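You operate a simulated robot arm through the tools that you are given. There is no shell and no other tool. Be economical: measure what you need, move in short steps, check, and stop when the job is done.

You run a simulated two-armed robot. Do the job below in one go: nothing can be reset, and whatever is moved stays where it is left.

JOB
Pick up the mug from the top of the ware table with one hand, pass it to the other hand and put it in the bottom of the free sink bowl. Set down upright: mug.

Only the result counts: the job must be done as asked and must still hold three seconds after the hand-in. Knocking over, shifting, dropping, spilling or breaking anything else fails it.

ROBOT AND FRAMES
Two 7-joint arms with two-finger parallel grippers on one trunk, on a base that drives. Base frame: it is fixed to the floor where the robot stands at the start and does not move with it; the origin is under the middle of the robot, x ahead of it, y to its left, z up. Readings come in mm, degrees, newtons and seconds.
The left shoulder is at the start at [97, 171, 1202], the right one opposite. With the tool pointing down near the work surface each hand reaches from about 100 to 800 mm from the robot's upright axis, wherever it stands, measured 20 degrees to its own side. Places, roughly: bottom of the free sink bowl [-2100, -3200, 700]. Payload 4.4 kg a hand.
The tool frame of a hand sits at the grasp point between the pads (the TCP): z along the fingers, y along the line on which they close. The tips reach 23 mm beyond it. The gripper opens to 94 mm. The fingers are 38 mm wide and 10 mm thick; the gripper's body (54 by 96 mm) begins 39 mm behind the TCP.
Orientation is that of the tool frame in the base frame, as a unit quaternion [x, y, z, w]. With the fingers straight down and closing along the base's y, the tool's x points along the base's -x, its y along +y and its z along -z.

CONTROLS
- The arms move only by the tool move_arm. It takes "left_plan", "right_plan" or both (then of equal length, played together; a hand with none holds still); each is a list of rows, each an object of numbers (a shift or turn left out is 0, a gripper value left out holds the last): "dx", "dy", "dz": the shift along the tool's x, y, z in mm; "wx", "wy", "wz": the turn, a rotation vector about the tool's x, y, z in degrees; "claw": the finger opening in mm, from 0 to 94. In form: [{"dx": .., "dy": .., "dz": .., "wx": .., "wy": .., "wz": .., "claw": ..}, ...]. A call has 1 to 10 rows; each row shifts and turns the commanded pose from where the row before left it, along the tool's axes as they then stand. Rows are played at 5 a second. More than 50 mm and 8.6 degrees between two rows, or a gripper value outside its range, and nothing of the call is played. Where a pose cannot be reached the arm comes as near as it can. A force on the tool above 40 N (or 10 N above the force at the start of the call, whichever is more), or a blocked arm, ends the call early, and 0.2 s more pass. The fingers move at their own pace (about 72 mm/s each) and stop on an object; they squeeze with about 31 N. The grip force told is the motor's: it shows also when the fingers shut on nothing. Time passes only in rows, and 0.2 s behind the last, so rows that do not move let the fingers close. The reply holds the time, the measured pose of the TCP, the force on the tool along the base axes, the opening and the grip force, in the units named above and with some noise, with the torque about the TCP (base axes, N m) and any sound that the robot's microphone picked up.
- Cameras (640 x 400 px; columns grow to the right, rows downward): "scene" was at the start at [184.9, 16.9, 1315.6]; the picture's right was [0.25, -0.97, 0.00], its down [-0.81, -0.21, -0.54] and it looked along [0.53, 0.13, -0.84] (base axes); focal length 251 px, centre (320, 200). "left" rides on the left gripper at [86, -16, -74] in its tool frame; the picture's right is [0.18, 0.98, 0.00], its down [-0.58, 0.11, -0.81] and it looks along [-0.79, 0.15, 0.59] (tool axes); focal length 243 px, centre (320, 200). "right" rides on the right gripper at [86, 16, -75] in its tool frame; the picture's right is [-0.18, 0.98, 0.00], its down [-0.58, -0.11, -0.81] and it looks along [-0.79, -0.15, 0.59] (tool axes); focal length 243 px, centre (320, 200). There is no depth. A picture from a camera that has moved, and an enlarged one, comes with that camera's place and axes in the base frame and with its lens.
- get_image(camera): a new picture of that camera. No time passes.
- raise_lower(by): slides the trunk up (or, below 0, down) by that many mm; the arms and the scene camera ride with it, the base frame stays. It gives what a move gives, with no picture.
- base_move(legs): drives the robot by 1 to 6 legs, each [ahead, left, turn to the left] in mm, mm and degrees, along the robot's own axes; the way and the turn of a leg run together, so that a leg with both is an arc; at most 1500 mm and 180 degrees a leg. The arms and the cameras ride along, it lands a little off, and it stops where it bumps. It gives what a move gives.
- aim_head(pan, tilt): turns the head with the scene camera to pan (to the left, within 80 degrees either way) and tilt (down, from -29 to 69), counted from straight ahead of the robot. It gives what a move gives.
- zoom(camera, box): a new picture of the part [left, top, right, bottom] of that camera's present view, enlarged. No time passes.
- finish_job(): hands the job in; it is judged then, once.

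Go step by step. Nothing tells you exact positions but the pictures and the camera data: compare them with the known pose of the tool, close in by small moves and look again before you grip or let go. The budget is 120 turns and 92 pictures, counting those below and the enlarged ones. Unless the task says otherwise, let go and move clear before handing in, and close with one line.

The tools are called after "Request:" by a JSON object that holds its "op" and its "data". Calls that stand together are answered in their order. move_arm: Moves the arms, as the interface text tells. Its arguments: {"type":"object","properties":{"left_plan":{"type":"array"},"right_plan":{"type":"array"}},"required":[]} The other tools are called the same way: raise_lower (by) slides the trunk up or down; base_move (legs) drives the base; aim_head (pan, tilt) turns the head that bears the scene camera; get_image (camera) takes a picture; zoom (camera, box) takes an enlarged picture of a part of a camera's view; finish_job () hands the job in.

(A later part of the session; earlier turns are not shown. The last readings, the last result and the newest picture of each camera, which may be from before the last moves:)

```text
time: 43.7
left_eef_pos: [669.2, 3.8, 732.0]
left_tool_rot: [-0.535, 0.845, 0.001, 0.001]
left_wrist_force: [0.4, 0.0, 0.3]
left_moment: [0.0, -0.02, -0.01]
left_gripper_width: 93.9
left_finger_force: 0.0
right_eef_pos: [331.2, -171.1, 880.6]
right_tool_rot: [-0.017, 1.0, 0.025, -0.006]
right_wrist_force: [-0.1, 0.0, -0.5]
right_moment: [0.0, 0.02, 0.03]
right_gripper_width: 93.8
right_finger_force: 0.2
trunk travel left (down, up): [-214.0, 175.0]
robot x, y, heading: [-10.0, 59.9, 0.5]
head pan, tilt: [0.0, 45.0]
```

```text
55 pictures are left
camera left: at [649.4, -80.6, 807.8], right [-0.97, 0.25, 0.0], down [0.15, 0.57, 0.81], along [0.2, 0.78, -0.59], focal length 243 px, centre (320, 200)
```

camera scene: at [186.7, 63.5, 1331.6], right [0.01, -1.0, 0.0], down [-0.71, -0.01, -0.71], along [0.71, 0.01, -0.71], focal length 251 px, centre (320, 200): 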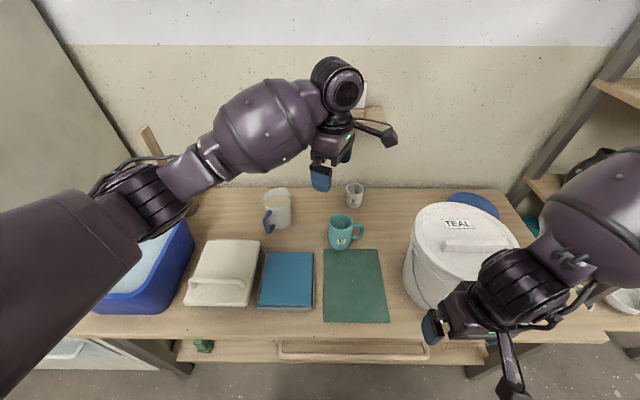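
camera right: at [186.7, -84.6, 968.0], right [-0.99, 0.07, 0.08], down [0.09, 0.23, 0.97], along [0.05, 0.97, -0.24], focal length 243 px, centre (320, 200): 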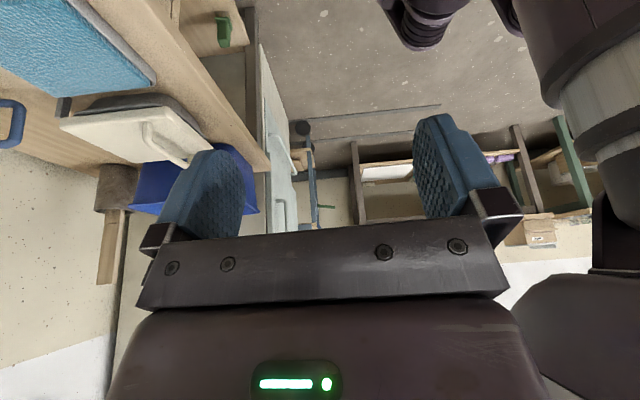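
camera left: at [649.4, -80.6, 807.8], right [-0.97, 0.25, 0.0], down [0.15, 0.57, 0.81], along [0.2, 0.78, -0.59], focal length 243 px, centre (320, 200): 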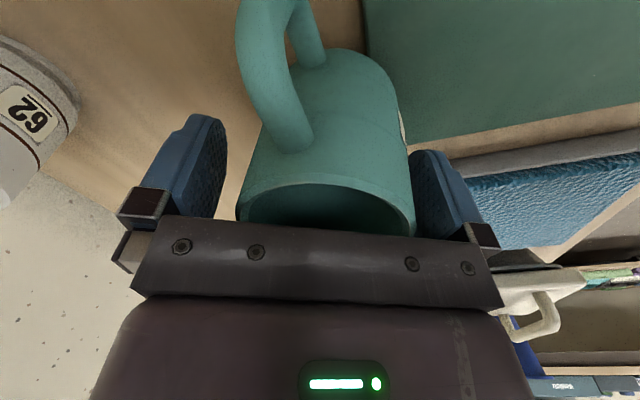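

The mug is between the fingers. Closing.

Request:
{"op": "move_arm", "data": {"left_plan": [{"dy": 2.5, "claw": 94}, {"claw": 66}, {"claw": 66}, {"claw": 50}, {}, {}]}}

```text
time: 45.1
left_eef_pos: [667.7, 5.2, 731.9]
left_tool_rot: [-0.535, 0.845, 0.001, 0.0]
left_wrist_force: [-1.8, 1.3, -0.1]
left_moment: [0.09, 0.15, -0.04]
left_gripper_width: 75.0
left_finger_force: 30.8
right_eef_pos: [331.3, -172.8, 880.1]
right_tool_rot: [-0.017, 1.0, 0.025, -0.006]
right_wrist_force: [-0.5, 0.1, -0.6]
right_moment: [-0.03, 0.02, 0.0]
right_gripper_width: 94.0
right_finger_force: 0.1
trunk travel left (down, up): [-214.0, 175.0]
robot x, y, heading: [-10.9, 62.4, 0.4]
head pan, tilt: [0.0, 45.0]
```

Gripped at 75 mm with 31 N. Lifting straight up and checking.

Request:
{"op": "move_arm", "data": {"left_plan": [{"dz": -15}, {"dz": -30}, {"dz": -40}, {"dz": -40}, {"dz": -40}, {"dz": -40}, {}]}}

Request:
{"op": "get_image", "data": {"camera": "scene"}}

Request:
{"op": "get_image", "data": {"camera": "left"}}

```text
time: 46.7
left_eef_pos: [670.8, 10.0, 935.0]
left_tool_rot: [-0.538, 0.843, 0.003, 0.003]
left_wrist_force: [-0.4, -0.5, -2.7]
left_moment: [0.02, 0.02, -0.01]
left_gripper_width: 75.1
left_finger_force: 31.0
right_eef_pos: [331.5, -170.8, 879.1]
right_tool_rot: [-0.017, 1.0, 0.025, -0.005]
right_wrist_force: [0.6, -0.2, 0.2]
right_moment: [-0.03, -0.01, -0.01]
right_gripper_width: 93.8
right_finger_force: 0.0
trunk travel left (down, up): [-214.0, 175.0]
robot x, y, heading: [-13.4, 60.9, 0.4]
head pan, tilt: [0.0, 45.0]
```

```text
54 pictures are left
camera scene: at [187.5, 62.8, 1331.4], right [0.01, -1.0, 0.0], down [-0.71, -0.01, -0.71], along [0.71, 0.01, -0.71], focal length 251 px, centre (320, 200)
```

scene: 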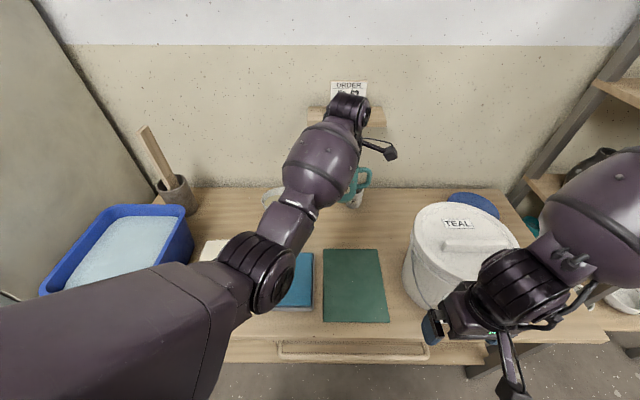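

```text
53 pictures are left
camera left: at [650.2, -74.7, 1009.8], right [-0.97, 0.25, 0.0], down [0.15, 0.57, 0.81], along [0.2, 0.79, -0.59], focal length 243 px, centre (320, 200)
```

left: 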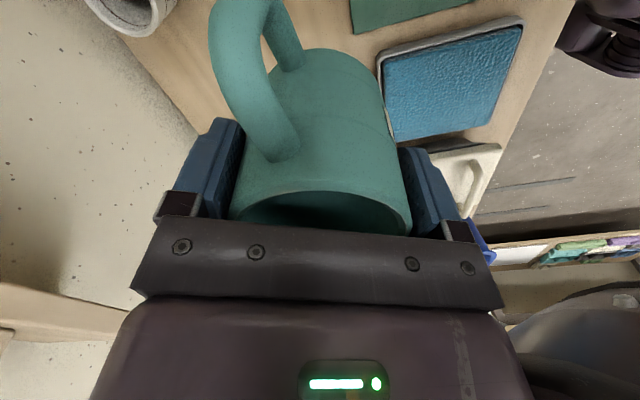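

The mug is lifted and steady. I'll bring it closer to the body, then back out and strafe along the free corridor to the open floor for the handover.

Request:
{"op": "move_arm", "data": {"left_plan": [{"dx": 8, "dy": 40}, {"dx": 8, "dy": 40}, {"dx": 8, "dy": 40}, {"dx": 8, "dy": 40}, {"dx": 8, "dy": 40}, {}]}}

Request:
{"op": "base_move", "data": {"legs": [[-270, 0, 0], [0, -700, 0], [0, -660, 0]]}}

Request:
{"op": "aim_head", "data": {"pan": -75, "tilt": 20}}

Request:
{"op": "get_image", "data": {"camera": "scene"}}

```text
time: 47.2
left_eef_pos: [686.1, 136.8, 933.3]
left_tool_rot: [-0.593, 0.801, 0.045, 0.07]
left_wrist_force: [-0.4, -0.9, -2.5]
left_moment: [0.05, 0.05, 0.0]
left_gripper_width: 74.9
left_finger_force: 31.3
left hand out of reach, approached as far as the arm can: row 1, 2
right_eef_pos: [332.2, -172.1, 879.1]
right_tool_rot: [-0.018, 0.999, 0.026, -0.006]
right_wrist_force: [-0.3, -0.5, 0.0]
right_moment: [0.05, -0.02, -0.01]
right_gripper_width: 93.8
right_finger_force: 0.0
trunk travel left (down, up): [-214.0, 175.0]
robot x, y, heading: [-12.7, 62.0, 0.2]
head pan, tilt: [0.0, 45.0]
stopped in row 2 (left hand): the arm was blocked; the commanded pose is now the measured one
```

```text
time: 52.3
left_eef_pos: [419.9, -189.6, 932.7]
left_tool_rot: [-0.598, 0.797, 0.045, 0.07]
left_wrist_force: [-0.2, 0.6, -2.9]
left_moment: [0.0, 0.04, -0.01]
left_gripper_width: 70.1
left_finger_force: 30.9
right_eef_pos: [66.5, -501.8, 879.7]
right_tool_rot: [-0.017, 0.999, 0.026, -0.007]
right_wrist_force: [0.6, -0.3, 0.6]
right_moment: [-0.01, 0.01, 0.01]
right_gripper_width: 94.1
right_finger_force: 0.0
trunk travel left (down, up): [-214.0, 175.0]
robot x, y, heading: [-277.3, -267.3, 0.6]
head pan, tilt: [0.0, 45.0]
stopped in leg 2: the force on the tool passed its limit at 54 N (the readings are from after the stop); the commanded pose is now the measured one
```

```text
time: 53.7
left_eef_pos: [420.7, -187.2, 933.8]
left_tool_rot: [-0.598, 0.797, 0.045, 0.07]
left_wrist_force: [0.3, -0.7, -2.6]
left_moment: [-0.01, 0.02, -0.02]
left_gripper_width: 69.9
left_finger_force: 31.5
right_eef_pos: [66.7, -500.0, 879.7]
right_tool_rot: [-0.019, 1.0, 0.024, -0.006]
right_wrist_force: [0.6, 0.5, -0.1]
right_moment: [-0.01, -0.01, 0.01]
right_gripper_width: 94.1
right_finger_force: 0.1
trunk travel left (down, up): [-214.0, 175.0]
robot x, y, heading: [-277.7, -269.8, 0.5]
head pan, tilt: [-75.0, 20.0]
```

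```text
52 pictures are left
camera scene: at [-134.2, -357.5, 1370.2], right [-0.96, -0.27, 0.0], down [-0.09, 0.33, -0.94], along [0.25, -0.9, -0.34], focal length 251 px, centre (320, 200)
```

scene: 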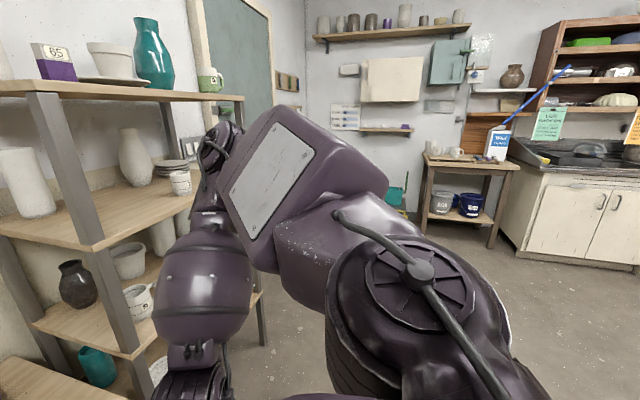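

The arm stopped short and the mug met something during the strafe, probably the bucket rim. I'll look at the state before anything else.

Request:
{"op": "aim_head", "data": {"pan": 5, "tilt": 40}}

Request:
{"op": "get_image", "data": {"camera": "scene"}}

Request:
{"op": "get_image", "data": {"camera": "left"}}

```text
time: 55.3
left_eef_pos: [420.4, -188.4, 933.5]
left_tool_rot: [-0.598, 0.797, 0.046, 0.07]
left_wrist_force: [0.7, -0.1, -3.4]
left_moment: [-0.03, 0.03, -0.01]
left_gripper_width: 70.1
left_finger_force: 30.8
right_eef_pos: [65.8, -500.6, 880.3]
right_tool_rot: [-0.019, 0.999, 0.025, -0.006]
right_wrist_force: [0.5, -0.3, 1.3]
right_moment: [-0.01, -0.02, -0.03]
right_gripper_width: 93.9
right_finger_force: 0.1
trunk travel left (down, up): [-214.0, 175.0]
robot x, y, heading: [-278.1, -271.2, 0.7]
head pan, tilt: [5.0, 40.0]
```

```text
51 pictures are left
camera scene: at [-74.8, -259.5, 1338.8], right [0.1, -1.0, 0.0], down [-0.64, -0.06, -0.77], along [0.76, 0.07, -0.64], focal length 251 px, centre (320, 200)
```

scene: 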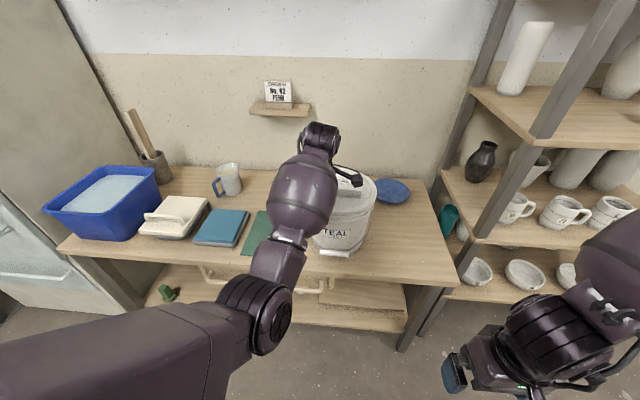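

```text
50 pictures are left
camera left: at [409.3, -286.2, 993.6], right [-0.99, 0.1, -0.04], down [0.01, 0.46, 0.89], along [0.11, 0.88, -0.45], focal length 243 px, centre (320, 200)
```

left: 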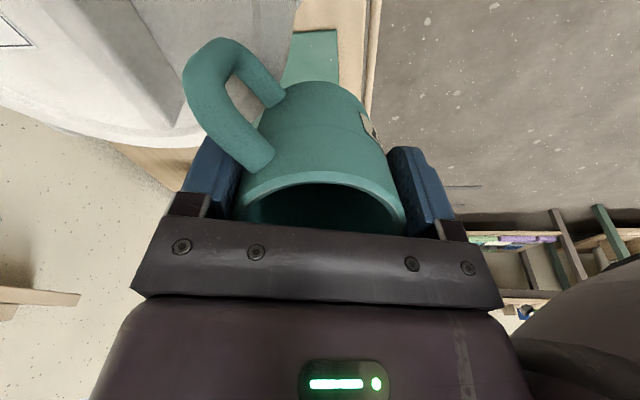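

The mug's handle touched the bucket and the mug turned slightly in the grip. I'll enlarge to check whether the bucket moved.

Request:
{"op": "zoom", "data": {"camera": "scene", "box": [230, 150, 450, 290]}}

```text
2.86 times, centred on (340, 220) of scene
camera zoom: at [-74.8, -259.5, 1338.8], right [0.1, -1.0, 0.0], down [-0.64, -0.06, -0.77], along [0.76, 0.07, -0.64], focal length 716 px, centre (263, 143)
```

zoom: 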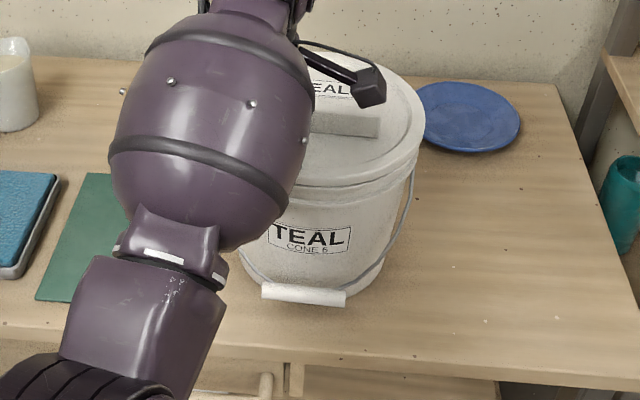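

The bucket's position agrees with the earlier view within measuring error and it stands as before. I'll slip away from it the way I came, then back off, and only then fix the left arm.

Request:
{"op": "base_move", "data": {"legs": [[0, 50, 0], [-200, 0, 0]]}}

Request:
{"op": "get_image", "data": {"camera": "left"}}

Request:
{"op": "get_image", "data": {"camera": "scene"}}

```text
time: 57.6
left_eef_pos: [218.5, -139.5, 934.1]
left_tool_rot: [-0.597, 0.798, 0.045, 0.07]
left_wrist_force: [0.2, -0.3, -3.1]
left_moment: [-0.03, 0.01, 0.0]
left_gripper_width: 69.9
left_finger_force: 30.6
right_eef_pos: [-133.9, -452.5, 879.1]
right_tool_rot: [-0.019, 0.999, 0.025, -0.005]
right_wrist_force: [0.6, -0.3, -0.3]
right_moment: [-0.04, -0.02, -0.01]
right_gripper_width: 94.3
right_finger_force: 0.1
trunk travel left (down, up): [-214.0, 175.0]
robot x, y, heading: [-479.3, -220.0, 0.8]
head pan, tilt: [5.0, 40.0]
```

```text
48 pictures are left
camera left: at [208.4, -237.3, 994.1], right [-0.99, 0.1, -0.04], down [0.01, 0.46, 0.89], along [0.11, 0.88, -0.45], focal length 243 px, centre (320, 200)
```

left: 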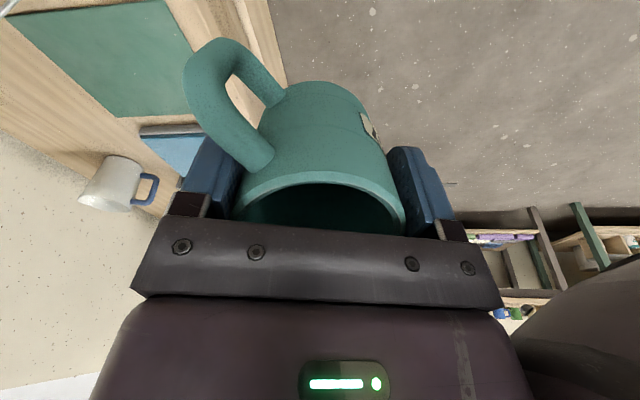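

```text
47 pictures are left
camera scene: at [-276.0, -211.1, 1338.9], right [0.1, -1.0, 0.0], down [-0.64, -0.06, -0.77], along [0.76, 0.08, -0.64], focal length 251 px, centre (320, 200)
```

scene: 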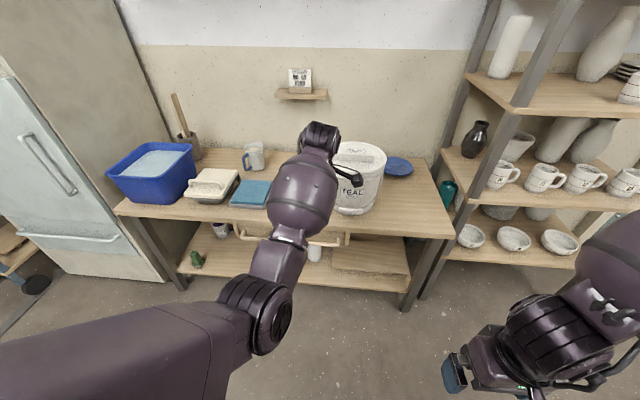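

Clear of the table now, mug still firmly held. Turning the left hand back toward its natural yaw.

Request:
{"op": "move_arm", "data": {"left_plan": [{"wz": 8}, {"wz": 8}, {"wz": 8}, {"wz": 8}, {"wz": 8}, {"wz": 8}, {"wz": 8}, {}]}}

```text
time: 59.4
left_eef_pos: [220.9, -132.6, 934.8]
left_tool_rot: [-0.155, 0.984, 0.079, 0.044]
left_wrist_force: [-1.2, 0.3, -3.4]
left_moment: [-0.02, 0.0, -0.01]
left_gripper_width: 70.0
left_finger_force: 30.7
right_eef_pos: [-133.8, -451.5, 880.2]
right_tool_rot: [-0.019, 0.999, 0.026, -0.006]
right_wrist_force: [0.6, -0.6, -0.3]
right_moment: [-0.01, -0.02, 0.01]
right_gripper_width: 94.0
right_finger_force: 0.1
trunk travel left (down, up): [-214.0, 175.0]
robot x, y, heading: [-474.5, -221.5, 0.8]
head pan, tilt: [5.0, 40.0]
```

Now level the hand and draw the mug toward the robot.

Request:
{"op": "move_arm", "data": {"left_plan": [{"wx": 4, "wy": 3.1}, {"wx": 4.1, "wy": 3.2}, {"dx": 41, "dy": 11}, {"dx": 41, "dy": 11}, {"dx": 41, "dy": 11}, {"dx": 41, "dy": 11}, {}]}}

Request:
{"op": "get_image", "data": {"camera": "scene"}}

Request:
{"op": "get_image", "data": {"camera": "left"}}

```text
time: 60.1
left_eef_pos: [229.4, -116.1, 958.2]
left_tool_rot: [-0.116, 0.985, 0.11, 0.068]
left_wrist_force: [0.3, -0.1, -2.7]
left_moment: [0.01, 0.04, 0.02]
left_gripper_width: 70.1
left_finger_force: 31.0
left hand out of reach, approached as far as the arm can: row 3
right_eef_pos: [-134.1, -451.8, 880.2]
right_tool_rot: [-0.019, 0.999, 0.025, -0.005]
right_wrist_force: [0.0, 0.6, 0.5]
right_moment: [-0.04, -0.02, -0.02]
right_gripper_width: 94.4
right_finger_force: 0.1
trunk travel left (down, up): [-214.0, 175.0]
robot x, y, heading: [-478.2, -214.5, 0.4]
head pan, tilt: [5.0, 40.0]
stopped in row 3 (left hand): the arm was blocked; the commanded pose is now the measured one
```

```text
46 pictures are left
camera scene: at [-275.7, -210.4, 1338.9], right [0.1, -1.0, 0.0], down [-0.64, -0.06, -0.77], along [0.76, 0.07, -0.64], focal length 251 px, centre (320, 200)
```

scene: 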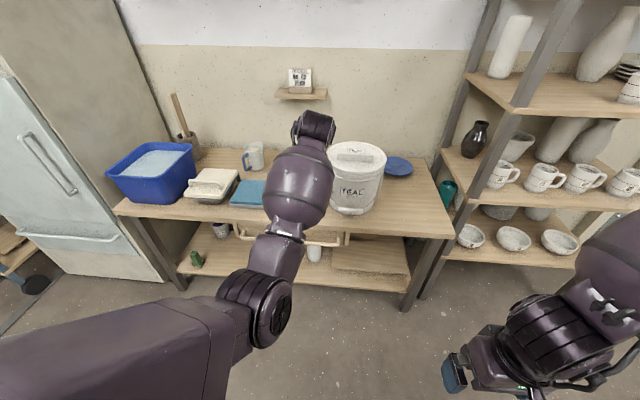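

```text
45 pictures are left
camera left: at [143.6, -166.2, 1014.2], right [-0.42, 0.89, 0.17], down [0.45, 0.04, 0.89], along [0.79, 0.45, -0.41], focal length 243 px, centre (320, 200)
```

left: 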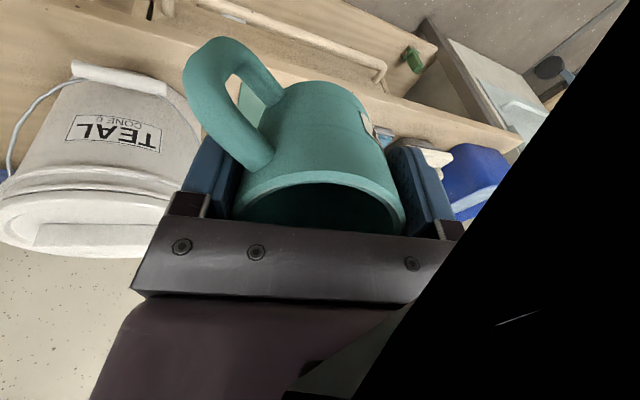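

The hand camera is up against the left forearm, which blocks the retraction. I'll first ease forward to free it, then carry the mug out to the left where the elbow opens up.

Request:
{"op": "move_arm", "data": {"left_plan": [{"dx": -37, "dy": -11.7, "dz": 14}, {"dx": -9.6, "dy": 42.7, "dz": 10.5}, {"dx": -9.6, "dy": 42.7, "dz": 10.5}, {"dx": -9.6, "dy": 42.7, "dz": 10.5}, {"dx": -9.6, "dy": 42.7, "dz": 10.5}, {}]}}

Request:
{"op": "get_image", "data": {"camera": "scene"}}

```text
time: 61.5
left_eef_pos: [266.9, 61.5, 946.8]
left_tool_rot: [-0.114, 0.985, 0.106, 0.068]
left_wrist_force: [0.2, 0.6, -2.6]
left_moment: [-0.02, 0.05, 0.0]
left_gripper_width: 70.1
left_finger_force: 30.9
right_eef_pos: [-134.4, -453.0, 879.9]
right_tool_rot: [-0.019, 0.999, 0.026, -0.005]
right_wrist_force: [-0.5, -0.3, 0.1]
right_moment: [0.03, -0.02, 0.03]
right_gripper_width: 94.0
right_finger_force: 0.1
trunk travel left (down, up): [-214.0, 175.0]
robot x, y, heading: [-477.2, -221.4, 0.6]
head pan, tilt: [5.0, 40.0]
```

```text
44 pictures are left
camera scene: at [-275.1, -211.7, 1338.8], right [0.1, -1.0, 0.0], down [-0.64, -0.06, -0.77], along [0.76, 0.08, -0.64], focal length 251 px, centre (320, 200)
```

scene: 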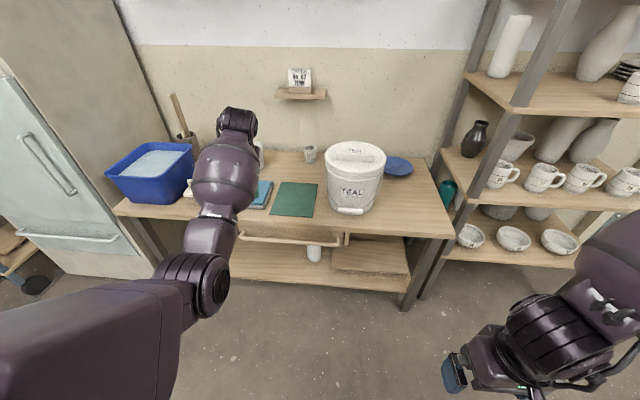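

Freed. Levelling the hand and pulling it back along the robot's left side.

Request:
{"op": "move_arm", "data": {"left_plan": [{"wx": 5.7, "wy": 4.6}, {"wx": 5.8, "wy": 4.6}, {"dx": 40, "dy": 9}, {"dx": 40, "dy": 9}, {"dx": 40, "dy": 9}, {}]}}

Request:
{"op": "zoom", "data": {"camera": "scene", "box": [240, 130, 460, 270]}}

Request:
{"op": "get_image", "data": {"camera": "left"}}

```text
time: 62.4
left_eef_pos: [236.4, 125.1, 1035.7]
left_tool_rot: [-0.108, 0.98, 0.152, 0.071]
left_wrist_force: [-0.6, 0.4, -2.3]
left_moment: [-0.02, -0.01, 0.01]
left_gripper_width: 70.1
left_finger_force: 31.6
right_eef_pos: [-133.5, -452.4, 880.0]
right_tool_rot: [-0.019, 0.999, 0.026, -0.006]
right_wrist_force: [0.0, -0.8, 0.1]
right_moment: [-0.01, 0.0, 0.03]
right_gripper_width: 94.2
right_finger_force: 0.1
trunk travel left (down, up): [-214.0, 175.0]
robot x, y, heading: [-479.0, -223.1, 0.3]
head pan, tilt: [5.0, 40.0]
stopped in row 4 (left hand): the arm was blocked; the commanded pose is now the measured one
```

```text
2.86 times, centred on (350, 200) of scene
camera zoom: at [-275.5, -211.2, 1338.9], right [0.1, -1.0, 0.0], down [-0.64, -0.06, -0.77], along [0.76, 0.08, -0.64], focal length 716 px, centre (234, 200)
```

zoom: 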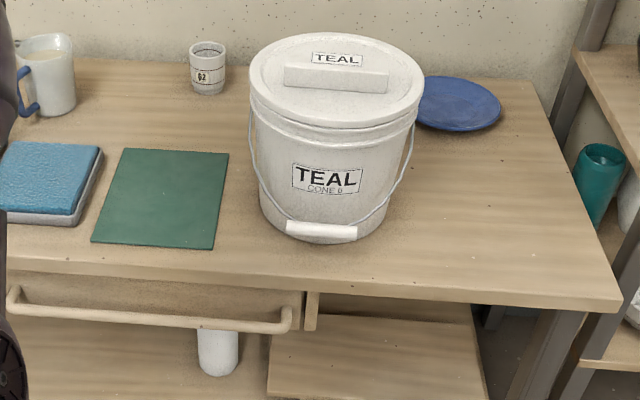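

```text
42 pictures are left
camera left: at [151.2, 71.0, 1086.6], right [-0.41, 0.88, 0.25], down [0.45, -0.04, 0.89], along [0.8, 0.47, -0.38], focal length 243 px, centre (320, 200)
```

left: 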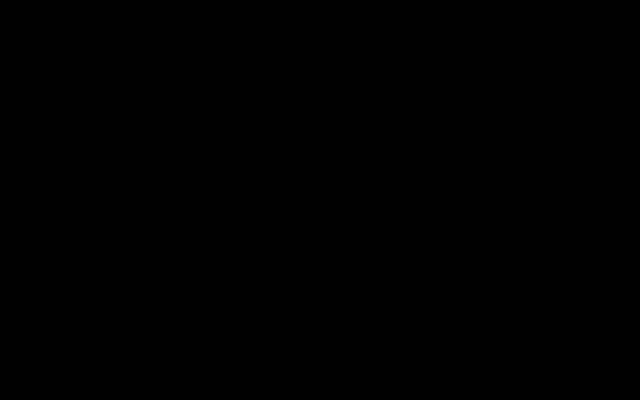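

The camera again meets the forearm (the elbow sits low behind the wrist). First I'll get to open floor: strafe right with everything well short of the table, then free the arm there.

Request:
{"op": "move_arm", "data": {"left_plan": [{"wz": -8}, {"wz": -8}, {}]}}

Request:
{"op": "base_move", "data": {"legs": [[0, -500, 0], [0, -500, 0]]}}

Request:
{"op": "get_image", "data": {"camera": "left"}}

Request:
{"op": "get_image", "data": {"camera": "scene"}}

```text
time: 63.2
left_eef_pos: [238.1, 128.6, 1036.4]
left_tool_rot: [-0.24, 0.953, 0.154, 0.097]
left_wrist_force: [-0.2, -0.1, -3.1]
left_moment: [0.01, 0.03, -0.02]
left_gripper_width: 70.2
left_finger_force: 31.2
right_eef_pos: [-135.1, -452.7, 879.6]
right_tool_rot: [-0.019, 0.999, 0.026, -0.005]
right_wrist_force: [0.7, 0.7, -0.5]
right_moment: [-0.05, 0.01, -0.01]
right_gripper_width: 94.0
right_finger_force: 0.0
trunk travel left (down, up): [-214.0, 175.0]
robot x, y, heading: [-480.2, -222.5, 0.2]
head pan, tilt: [5.0, 40.0]
```

```text
time: 72.5
left_eef_pos: [252.6, -841.3, 1042.3]
left_tool_rot: [-0.252, 0.951, 0.154, 0.098]
left_wrist_force: [0.5, -0.2, -3.0]
left_moment: [-0.05, 0.06, -0.03]
left_gripper_width: 70.1
left_finger_force: 30.5
right_eef_pos: [-112.4, -1432.6, 881.3]
right_tool_rot: [-0.027, 0.999, 0.026, -0.006]
right_wrist_force: [-1.0, 0.2, -0.3]
right_moment: [0.0, -0.01, 0.02]
right_gripper_width: 94.0
right_finger_force: 0.1
trunk travel left (down, up): [-214.0, 175.0]
robot x, y, heading: [-462.8, -1209.9, 1.3]
head pan, tilt: [5.0, 40.0]
```

```text
41 pictures are left
camera left: at [179.7, -919.0, 1086.2], right [-0.66, 0.73, 0.19], down [0.35, 0.08, 0.93], along [0.67, 0.68, -0.31], focal length 243 px, centre (320, 200)
```

left: 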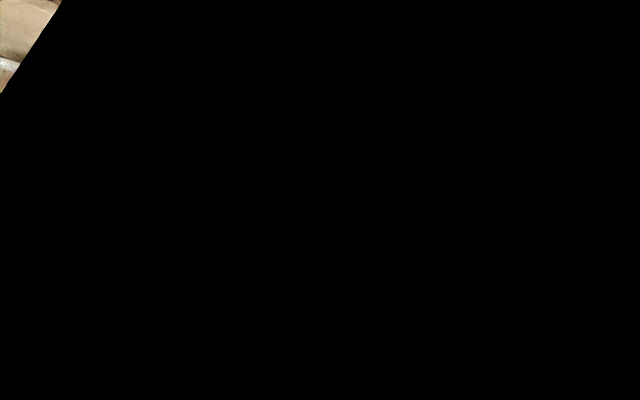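

```text
40 pictures are left
camera scene: at [-256.7, -1193.3, 1338.8], right [0.11, -0.99, 0.0], down [-0.64, -0.07, -0.77], along [0.76, 0.09, -0.64], focal length 251 px, centre (320, 200)
```

scene: 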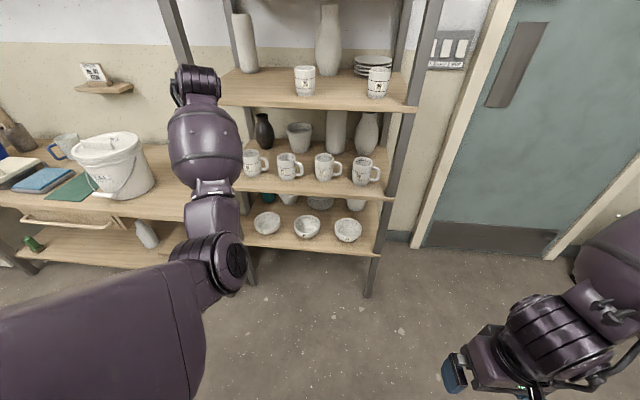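

Open floor reached. Turning to face the sink side (-y).

Request:
{"op": "base_move", "data": {"legs": [[0, 0, -91]]}}

Request:
{"op": "raise_lower", "data": {"by": 150}}

Request:
{"op": "aim_head", "data": {"pan": 15, "tilt": 40}}

Request:
{"op": "get_image", "data": {"camera": "scene"}}

```text
time: 76.8
left_eef_pos: [-125.8, -1931.5, 1043.8]
left_tool_rot: [0.512, 0.839, 0.036, 0.181]
left_wrist_force: [-0.2, -0.2, -3.1]
left_moment: [0.0, 0.02, -0.02]
left_gripper_width: 70.3
left_finger_force: 30.9
right_eef_pos: [-701.2, -1541.5, 878.9]
right_tool_rot: [0.704, 0.71, 0.022, 0.014]
right_wrist_force: [-0.3, 0.6, -0.3]
right_moment: [0.0, 0.0, 0.01]
right_gripper_width: 94.0
right_finger_force: 0.1
trunk travel left (down, up): [-214.0, 175.0]
robot x, y, heading: [-456.8, -1206.1, -91.1]
head pan, tilt: [5.0, 40.0]
```

```text
time: 78.5
left_eef_pos: [-127.1, -1932.1, 1192.7]
left_tool_rot: [0.512, 0.839, 0.035, 0.181]
left_wrist_force: [-0.2, -0.3, -3.7]
left_moment: [0.05, -0.01, 0.01]
left_gripper_width: 70.2
left_finger_force: 31.0
right_eef_pos: [-701.4, -1541.0, 1030.3]
right_tool_rot: [0.705, 0.709, 0.023, 0.015]
right_wrist_force: [0.1, 0.2, 0.6]
right_moment: [0.0, -0.01, -0.02]
right_gripper_width: 94.0
right_finger_force: 0.0
trunk travel left (down, up): [-364.0, 25.0]
robot x, y, heading: [-455.6, -1206.7, -91.0]
head pan, tilt: [5.0, 40.0]
```

```text
time: 79.2
left_eef_pos: [-126.3, -1931.4, 1194.7]
left_tool_rot: [0.511, 0.839, 0.037, 0.181]
left_wrist_force: [1.3, 0.5, -2.6]
left_moment: [0.07, 0.05, 0.0]
left_gripper_width: 70.4
left_finger_force: 31.7
right_eef_pos: [-700.2, -1541.9, 1031.2]
right_tool_rot: [0.705, 0.709, 0.021, 0.014]
right_wrist_force: [0.3, 0.0, 0.1]
right_moment: [-0.04, -0.01, -0.02]
right_gripper_width: 94.1
right_finger_force: 0.1
trunk travel left (down, up): [-364.0, 25.0]
robot x, y, heading: [-462.3, -1208.0, -91.3]
head pan, tilt: [15.0, 40.0]
```

```text
39 pictures are left
camera scene: at [-439.3, -1344.8, 1495.3], right [-0.97, -0.24, 0.0], down [-0.15, 0.62, -0.77], along [0.18, -0.74, -0.64], focal length 251 px, centre (320, 200)
```

scene: 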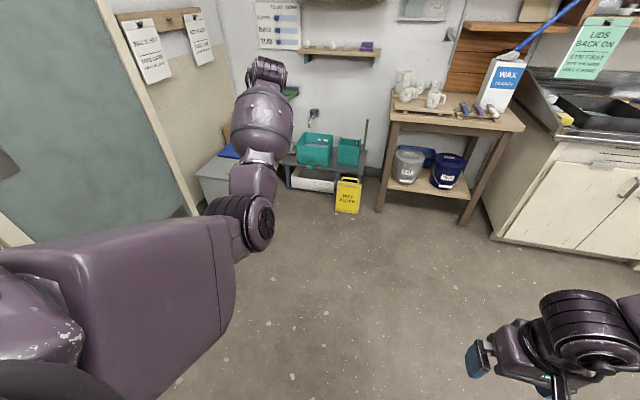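

There is open space in front. Lowering the left hand relative to the raised shoulder so the forearm rises above the hand camera.

Request:
{"op": "move_arm", "data": {"left_plan": [{"dx": 12, "dy": -11.1, "dz": 41.9}, {"dx": 12, "dy": -11.1, "dz": 41.9}, {"dx": 12, "dy": -11.1, "dz": 41.9}, {"dx": 12, "dy": -11.1, "dz": 41.9}, {"dx": 12, "dy": -11.1, "dz": 41.9}, {"dx": 12, "dy": -11.1, "dz": 41.9}, {}]}}

Request:
{"op": "get_image", "data": {"camera": "scene"}}

Request:
{"op": "get_image", "data": {"camera": "left"}}

```text
time: 80.8
left_eef_pos: [-127.9, -1933.1, 925.4]
left_tool_rot: [0.512, 0.839, 0.036, 0.182]
left_wrist_force: [-0.5, 0.3, -2.2]
left_moment: [0.02, -0.01, -0.01]
left_gripper_width: 70.3
left_finger_force: 30.5
right_eef_pos: [-701.2, -1541.0, 1030.0]
right_tool_rot: [0.704, 0.709, 0.022, 0.014]
right_wrist_force: [0.5, -0.1, 0.1]
right_moment: [0.01, 0.02, 0.0]
right_gripper_width: 93.9
right_finger_force: 0.0
trunk travel left (down, up): [-364.0, 25.0]
robot x, y, heading: [-457.1, -1201.1, -90.9]
head pan, tilt: [15.0, 40.0]
```

```text
38 pictures are left
camera scene: at [-439.4, -1344.3, 1495.4], right [-0.97, -0.24, 0.0], down [-0.15, 0.62, -0.77], along [0.18, -0.74, -0.64], focal length 251 px, centre (320, 200)
```

scene: 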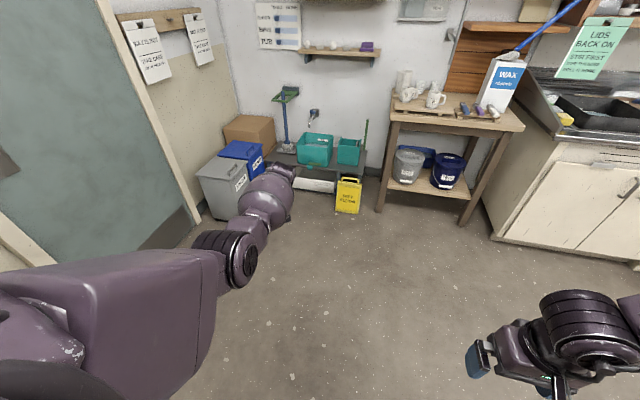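

```text
37 pictures are left
camera left: at [-200.7, -1854.7, 968.3], right [0.76, 0.63, 0.19], down [0.06, -0.35, 0.93], along [0.65, -0.7, -0.3], focal length 243 px, centre (320, 200)
```

left: 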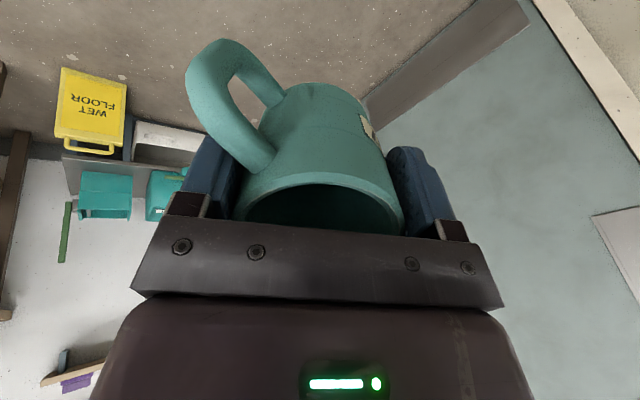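

Now the camera is free. Levelling the hand and yawing the mug so its handle points back toward the right hand.

Request:
{"op": "move_arm", "data": {"left_plan": [{"wx": 4.7, "wy": 5.1}, {"wx": 4.7, "wy": 5.1}, {"wx": 4.7, "wy": 5}, {"wz": 8}, {"wz": 8}, {"wz": 8}, {"wz": 8}, {"wz": 8}, {}]}}

```text
time: 82.8
left_eef_pos: [-125.3, -1932.5, 925.4]
left_tool_rot: [0.782, 0.624, 0.002, 0.005]
left_wrist_force: [-0.6, 0.4, -2.7]
left_moment: [0.02, -0.01, -0.01]
left_gripper_width: 70.2
left_finger_force: 30.9
right_eef_pos: [-701.3, -1541.5, 1030.9]
right_tool_rot: [0.704, 0.71, 0.022, 0.014]
right_wrist_force: [0.2, 0.5, -0.2]
right_moment: [0.03, -0.01, 0.01]
right_gripper_width: 93.9
right_finger_force: 0.1
trunk travel left (down, up): [-364.0, 25.0]
robot x, y, heading: [-457.1, -1204.9, -91.0]
head pan, tilt: [15.0, 40.0]
```

Level and well-yawed. Bringing the mug to a handover spot in front of the robot.

Request:
{"op": "move_arm", "data": {"left_plan": [{"dx": 15.8, "dy": -37.6}, {"dx": 15.8, "dy": -37.6}, {"dx": 15.8, "dy": -37.6}, {"dx": 15.8, "dy": -37.6}, {"dx": 15.8, "dy": -37.6}, {"dx": 15.8, "dy": -37.6}, {"dx": 15.8, "dy": -37.6}, {}]}}

Request:
{"op": "aim_head", "data": {"pan": 0, "tilt": 50}}

Request:
{"op": "get_image", "data": {"camera": "scene"}}

Request:
{"op": "get_image", "data": {"camera": "left"}}

```text
time: 84.7
left_eef_pos: [-358.9, -1764.9, 920.9]
left_tool_rot: [0.781, 0.624, 0.002, 0.005]
left_wrist_force: [-0.1, 0.2, -3.0]
left_moment: [0.03, -0.02, 0.0]
left_gripper_width: 70.2
left_finger_force: 31.0
right_eef_pos: [-701.9, -1541.4, 1031.1]
right_tool_rot: [0.705, 0.709, 0.022, 0.014]
right_wrist_force: [0.8, -0.1, 0.5]
right_moment: [0.01, 0.01, -0.01]
right_gripper_width: 94.0
right_finger_force: 0.0
trunk travel left (down, up): [-364.0, 25.0]
robot x, y, heading: [-461.6, -1206.9, -91.1]
head pan, tilt: [15.0, 40.0]
```

```text
time: 85.4
left_eef_pos: [-359.1, -1765.3, 920.8]
left_tool_rot: [0.781, 0.624, 0.001, 0.004]
left_wrist_force: [0.8, -0.7, -3.0]
left_moment: [0.06, 0.01, 0.0]
left_gripper_width: 70.2
left_finger_force: 31.3
right_eef_pos: [-699.8, -1541.4, 1030.5]
right_tool_rot: [0.704, 0.709, 0.022, 0.014]
right_wrist_force: [-0.1, -0.1, 2.0]
right_moment: [0.02, 0.01, -0.02]
right_gripper_width: 94.0
right_finger_force: 0.0
trunk travel left (down, up): [-364.0, 25.0]
robot x, y, heading: [-461.8, -1208.0, -91.0]
head pan, tilt: [0.0, 50.0]
```

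```text
36 pictures are left
camera scene: at [-461.1, -1339.2, 1481.2], right [-1.0, 0.02, 0.0], down [0.01, 0.77, -0.64], along [-0.01, -0.64, -0.77], focal length 251 px, centre (320, 200)
```

scene: 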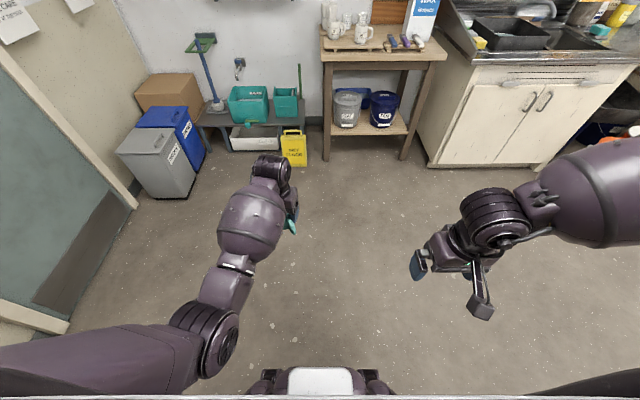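

```text
35 pictures are left
camera left: at [-354.3, -1676.0, 995.5], right [1.0, -0.04, 0.01], down [-0.03, -0.59, 0.81], along [-0.03, -0.81, -0.59], focal length 243 px, centre (320, 200)
```

left: 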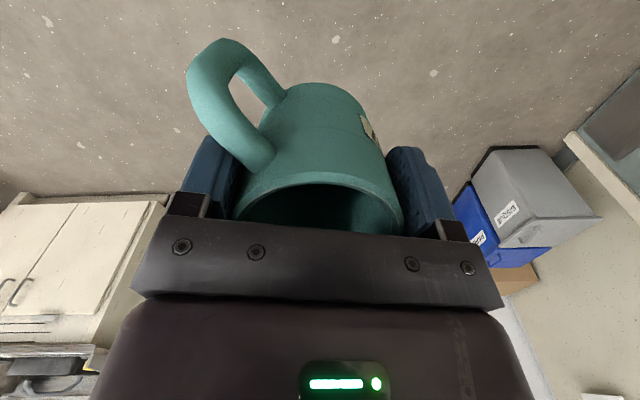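

Handover geometry: mug axis (-359,-1765), rim z≈945, handle pointing at world angle ≈126°, bar ≈62 mm out at z≈903. I'll orient the right hand to that direction, tilted 35° forward, still at a distance.

Request:
{"op": "move_arm", "data": {"right_plan": [{"wx": 4, "claw": 56}, {"wz": -8}, {"wz": -8}, {"wz": -8}, {"wz": -8}, {"wz": -4}, {"wy": -8.5}, {"wy": -8.5}, {"wy": -8.5}, {"wy": -8.5}]}}

Request:
{"op": "zoom", "data": {"camera": "scene", "box": [200, 120, 520, 320]}}

```text
time: 87.6
left_eef_pos: [-359.0, -1763.7, 920.6]
left_tool_rot: [0.782, 0.624, 0.002, 0.005]
left_wrist_force: [-0.3, 0.4, -2.6]
left_moment: [0.06, -0.04, 0.01]
left_gripper_width: 70.5
left_finger_force: 30.5
right_eef_pos: [-701.1, -1541.2, 1030.7]
right_tool_rot: [0.431, 0.856, -0.132, 0.251]
right_wrist_force: [0.5, 0.9, -0.6]
right_moment: [-0.02, 0.03, -0.04]
right_gripper_width: 56.0
right_finger_force: 0.1
trunk travel left (down, up): [-364.0, 25.0]
robot x, y, heading: [-458.5, -1205.0, -91.1]
head pan, tilt: [0.0, 50.0]
```

```text
2.00 times, centred on (360, 220) of scene
camera zoom: at [-461.6, -1338.5, 1481.2], right [-1.0, 0.02, 0.0], down [0.02, 0.77, -0.64], along [-0.01, -0.64, -0.77], focal length 501 px, centre (240, 160)
```

zoom: 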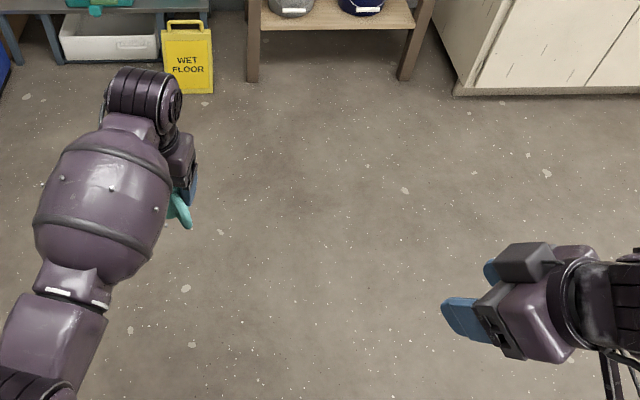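

Orientation is good. Moving the right hand to a pre-approach point 110 mm out along the finger direction.

Request:
{"op": "move_arm", "data": {"right_plan": [{"dx": -26.3, "dy": 20.6, "dz": 24}, {"dx": -26.3, "dy": 20.6, "dz": 24}, {"dx": -26.3, "dy": 20.6, "dz": 24}, {"dx": -26.3, "dy": 20.6, "dz": 24}, {"dx": -26.3, "dy": 20.6, "dz": 24}, {"dx": -26.3, "dy": 20.6, "dz": 24}, {"dx": -26.3, "dy": 20.6, "dz": 24}, {}]}}

Request:
{"op": "get_image", "data": {"camera": "right"}}

Request:
{"op": "zoom", "data": {"camera": "scene", "box": [200, 120, 440, 270]}}

```text
time: 89.4
left_eef_pos: [-360.0, -1764.6, 920.2]
left_tool_rot: [0.782, 0.623, 0.002, 0.005]
left_wrist_force: [0.4, 0.2, -2.7]
left_moment: [0.02, -0.02, 0.02]
left_gripper_width: 70.3
left_finger_force: 31.2
right_eef_pos: [-441.2, -1653.4, 987.2]
right_tool_rot: [0.432, 0.856, -0.132, 0.251]
right_wrist_force: [0.9, 0.2, -0.4]
right_moment: [0.02, 0.01, 0.01]
right_gripper_width: 56.2
right_finger_force: 0.0
trunk travel left (down, up): [-364.0, 25.0]
robot x, y, heading: [-455.6, -1206.0, -91.2]
head pan, tilt: [0.0, 50.0]
```

```text
33 pictures are left
camera right: at [-495.1, -1555.1, 1002.3], right [0.88, 0.46, 0.09], down [-0.05, -0.1, 0.99], along [0.46, -0.88, -0.07], focal length 243 px, centre (320, 200)
```

right: 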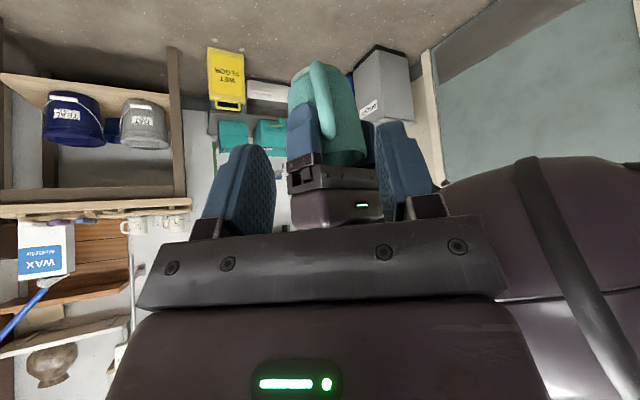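

```text
2.67 times, centred on (320, 195) of scene
camera zoom: at [-462.1, -1338.7, 1481.2], right [-1.0, 0.02, 0.0], down [0.02, 0.77, -0.64], along [-0.01, -0.64, -0.77], focal length 668 px, centre (320, 213)
```

zoom: 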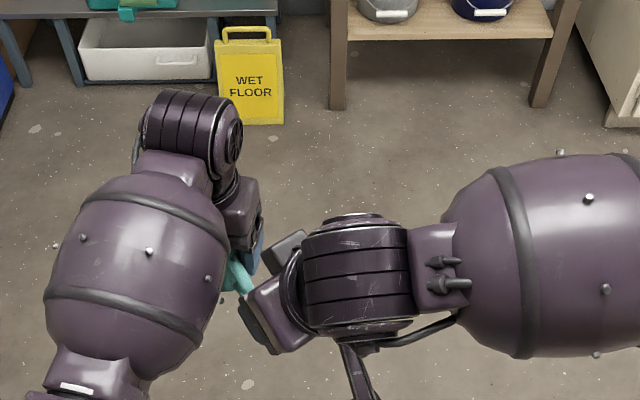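

The right camera confirms the handle is centred between the open fingers (within ~3 mm). Advancing along the finger axis in two steps.

Request:
{"op": "move_arm", "data": {"right_plan": [{"dz": 20}, {"dz": 20}, {"dz": 20}, {}]}}

Request:
{"op": "get_image", "data": {"camera": "right"}}

```text
time: 90.4
left_eef_pos: [-359.4, -1764.3, 922.1]
left_tool_rot: [0.782, 0.624, 0.002, 0.004]
left_wrist_force: [1.2, -0.5, -3.3]
left_moment: [0.01, -0.03, -0.02]
left_gripper_width: 70.5
left_finger_force: 30.9
right_eef_pos: [-422.1, -1681.2, 936.4]
right_tool_rot: [0.432, 0.856, -0.132, 0.252]
right_wrist_force: [0.0, -0.9, 0.5]
right_moment: [0.0, -0.04, 0.02]
right_gripper_width: 56.2
right_finger_force: 0.0
trunk travel left (down, up): [-364.0, 25.0]
robot x, y, heading: [-461.2, -1206.7, -91.0]
head pan, tilt: [0.0, 50.0]
```

```text
31 pictures are left
camera right: at [-475.8, -1581.3, 951.5], right [0.88, 0.46, 0.09], down [-0.05, -0.1, 0.99], along [0.47, -0.88, -0.06], focal length 243 px, centre (320, 200)
```

right: 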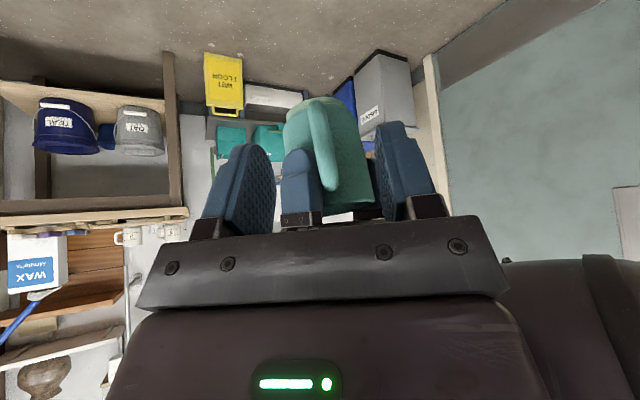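

Clear so far; continuing to the grip point, slightly low on the handle to stay under the left hand's fingertip.

Request:
{"op": "move_arm", "data": {"right_plan": [{"dz": 18}, {"dz": 18}, {"dz": 16}, {}]}}

Request:
{"op": "get_image", "data": {"camera": "right"}}

Request:
{"op": "get_image", "data": {"camera": "left"}}

```text
time: 91.4
left_eef_pos: [-358.5, -1764.6, 920.5]
left_tool_rot: [0.781, 0.624, 0.001, 0.006]
left_wrist_force: [0.2, 0.4, -2.4]
left_moment: [0.01, -0.02, 0.01]
left_gripper_width: 70.4
left_finger_force: 31.0
right_eef_pos: [-404.6, -1702.6, 892.6]
right_tool_rot: [0.432, 0.856, -0.132, 0.25]
right_wrist_force: [0.1, -0.4, -0.1]
right_moment: [-0.03, -0.01, -0.02]
right_gripper_width: 56.1
right_finger_force: 0.0
trunk travel left (down, up): [-364.0, 25.0]
robot x, y, heading: [-458.8, -1203.6, -91.1]
head pan, tilt: [0.0, 50.0]
```

```text
30 pictures are left
camera right: at [-458.2, -1603.5, 908.8], right [0.88, 0.46, 0.09], down [-0.05, -0.1, 0.99], along [0.47, -0.88, -0.07], focal length 243 px, centre (320, 200)
```

right: 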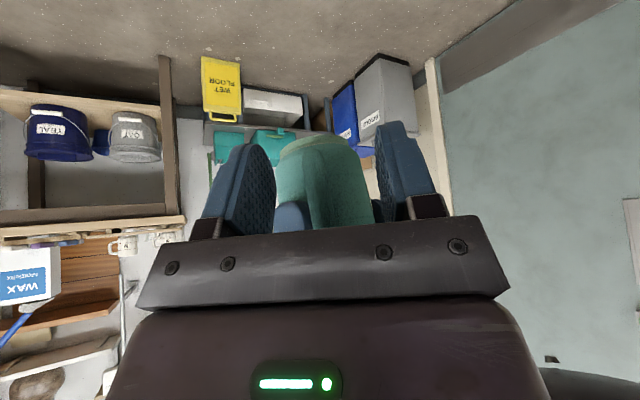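

```text
29 pictures are left
camera left: at [-354.5, -1675.9, 995.6], right [1.0, -0.04, 0.01], down [-0.03, -0.59, 0.81], along [-0.03, -0.81, -0.59], focal length 243 px, centre (320, 200)
```

left: 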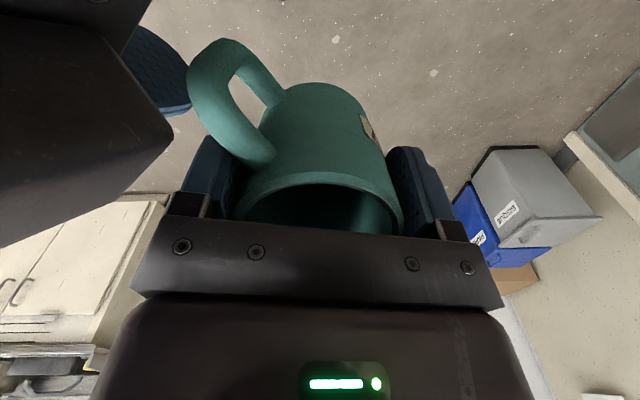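

The handle bar lies between the right pads. Small centring, then closing the right hand on it.

Request:
{"op": "move_arm", "data": {"right_plan": [{"dy": 2.5}, {"claw": 25}, {"claw": 12}, {"claw": 0}, {}, {}, {}]}}

Request:
{"op": "get_image", "data": {"camera": "right"}}

Request:
{"op": "get_image", "data": {"camera": "left"}}

```text
time: 93.0
left_eef_pos: [-357.7, -1764.7, 920.0]
left_tool_rot: [0.782, 0.624, 0.002, 0.005]
left_wrist_force: [19.5, 2.9, -2.8]
left_moment: [0.28, -1.28, -0.84]
left_gripper_width: 72.2
left_finger_force: 30.8
right_eef_pos: [-401.9, -1700.6, 892.7]
right_tool_rot: [0.432, 0.857, -0.131, 0.25]
right_wrist_force: [-18.7, -4.0, 0.3]
right_moment: [-0.16, 0.76, -0.6]
right_gripper_width: 13.9
right_finger_force: 31.1
trunk travel left (down, up): [-364.0, 25.0]
robot x, y, heading: [-456.7, -1202.1, -91.2]
head pan, tilt: [0.0, 50.0]
```

```text
28 pictures are left
camera right: at [-456.3, -1601.9, 908.7], right [0.88, 0.46, 0.09], down [-0.05, -0.1, 0.99], along [0.46, -0.88, -0.07], focal length 243 px, centre (320, 200)
```

right: 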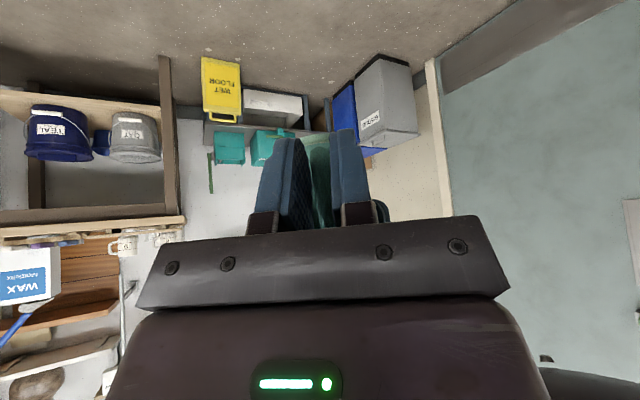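

```text
27 pictures are left
camera left: at [-353.5, -1676.2, 995.4], right [1.0, -0.04, 0.01], down [-0.03, -0.59, 0.81], along [-0.02, -0.81, -0.59], focal length 243 px, centre (320, 200)
```

left: 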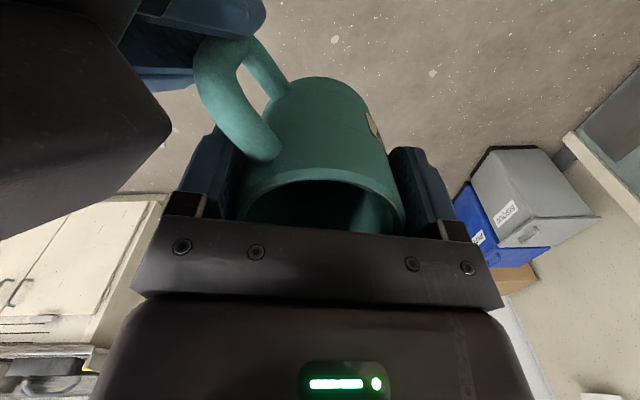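

The handle is gripped (14 mm, 31 N) but the two hands press against each other by ~19 N; relieving that before release.

Request:
{"op": "move_arm", "data": {"right_plan": [{"dy": -1.5}, {"dy": -1}, {}]}}

```text
time: 93.8
left_eef_pos: [-358.3, -1765.2, 920.6]
left_tool_rot: [0.781, 0.624, 0.001, 0.007]
left_wrist_force: [17.1, -13.3, -9.1]
left_moment: [0.0, -1.11, -0.39]
left_gripper_width: 72.0
left_finger_force: 31.3
right_eef_pos: [-403.2, -1702.6, 892.6]
right_tool_rot: [0.43, 0.858, -0.129, 0.251]
right_wrist_force: [-16.9, 13.2, 5.4]
right_moment: [-0.72, 0.36, -0.1]
right_gripper_width: 13.9
right_finger_force: 30.5
trunk travel left (down, up): [-364.0, 25.0]
robot x, y, heading: [-461.7, -1207.8, -91.1]
head pan, tilt: [0.0, 50.0]
```

Request:
{"op": "move_arm", "data": {"right_plan": [{"dx": 1.7, "dz": -1.1}, {}]}}

```text
time: 94.4
left_eef_pos: [-359.6, -1765.3, 921.4]
left_tool_rot: [0.782, 0.623, 0.001, 0.004]
left_wrist_force: [6.4, -4.6, -1.6]
left_moment: [-0.17, -1.13, -0.02]
left_gripper_width: 72.4
left_finger_force: 30.8
right_eef_pos: [-404.4, -1700.8, 893.4]
right_tool_rot: [0.432, 0.856, -0.131, 0.251]
right_wrist_force: [-6.4, 5.1, 0.2]
right_moment: [0.19, 1.03, -0.19]
right_gripper_width: 13.7
right_finger_force: 30.6
trunk travel left (down, up): [-364.0, 25.0]
robot x, y, heading: [-460.7, -1203.4, -90.7]
head pan, tilt: [0.0, 50.0]
```

Load is down to a few newtons. Opening the left hand a little to release the rim.

Request:
{"op": "move_arm", "data": {"left_plan": [{"claw": 76}, {"claw": 80}, {"claw": 84}, {}]}}

Request:
{"op": "get_image", "data": {"camera": "left"}}

```text
time: 95.4
left_eef_pos: [-358.4, -1765.2, 920.4]
left_tool_rot: [0.781, 0.624, 0.001, 0.005]
left_wrist_force: [-0.6, 0.5, -1.1]
left_moment: [0.02, -0.05, 0.01]
left_gripper_width: 84.6
left_finger_force: 0.1
right_eef_pos: [-405.1, -1701.2, 894.3]
right_tool_rot: [0.432, 0.856, -0.132, 0.251]
right_wrist_force: [0.0, -0.3, -0.4]
right_moment: [0.2, 0.07, 0.0]
right_gripper_width: 12.5
right_finger_force: 30.9
trunk travel left (down, up): [-364.0, 25.0]
robot x, y, heading: [-458.1, -1204.8, -90.9]
head pan, tilt: [0.0, 50.0]
```

```text
26 pictures are left
camera left: at [-354.4, -1675.9, 995.6], right [1.0, -0.04, 0.01], down [-0.03, -0.59, 0.81], along [-0.03, -0.81, -0.59], focal length 243 px, centre (320, 200)
```

left: 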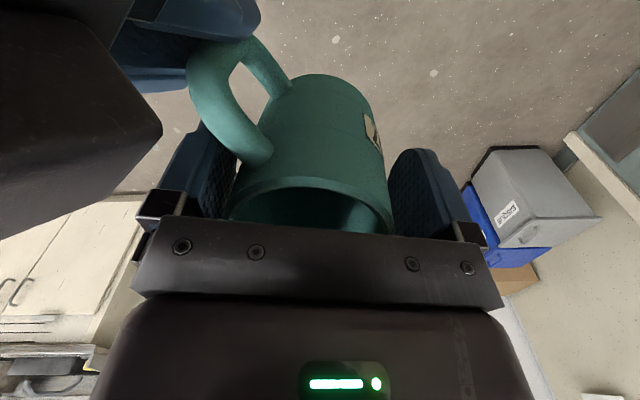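

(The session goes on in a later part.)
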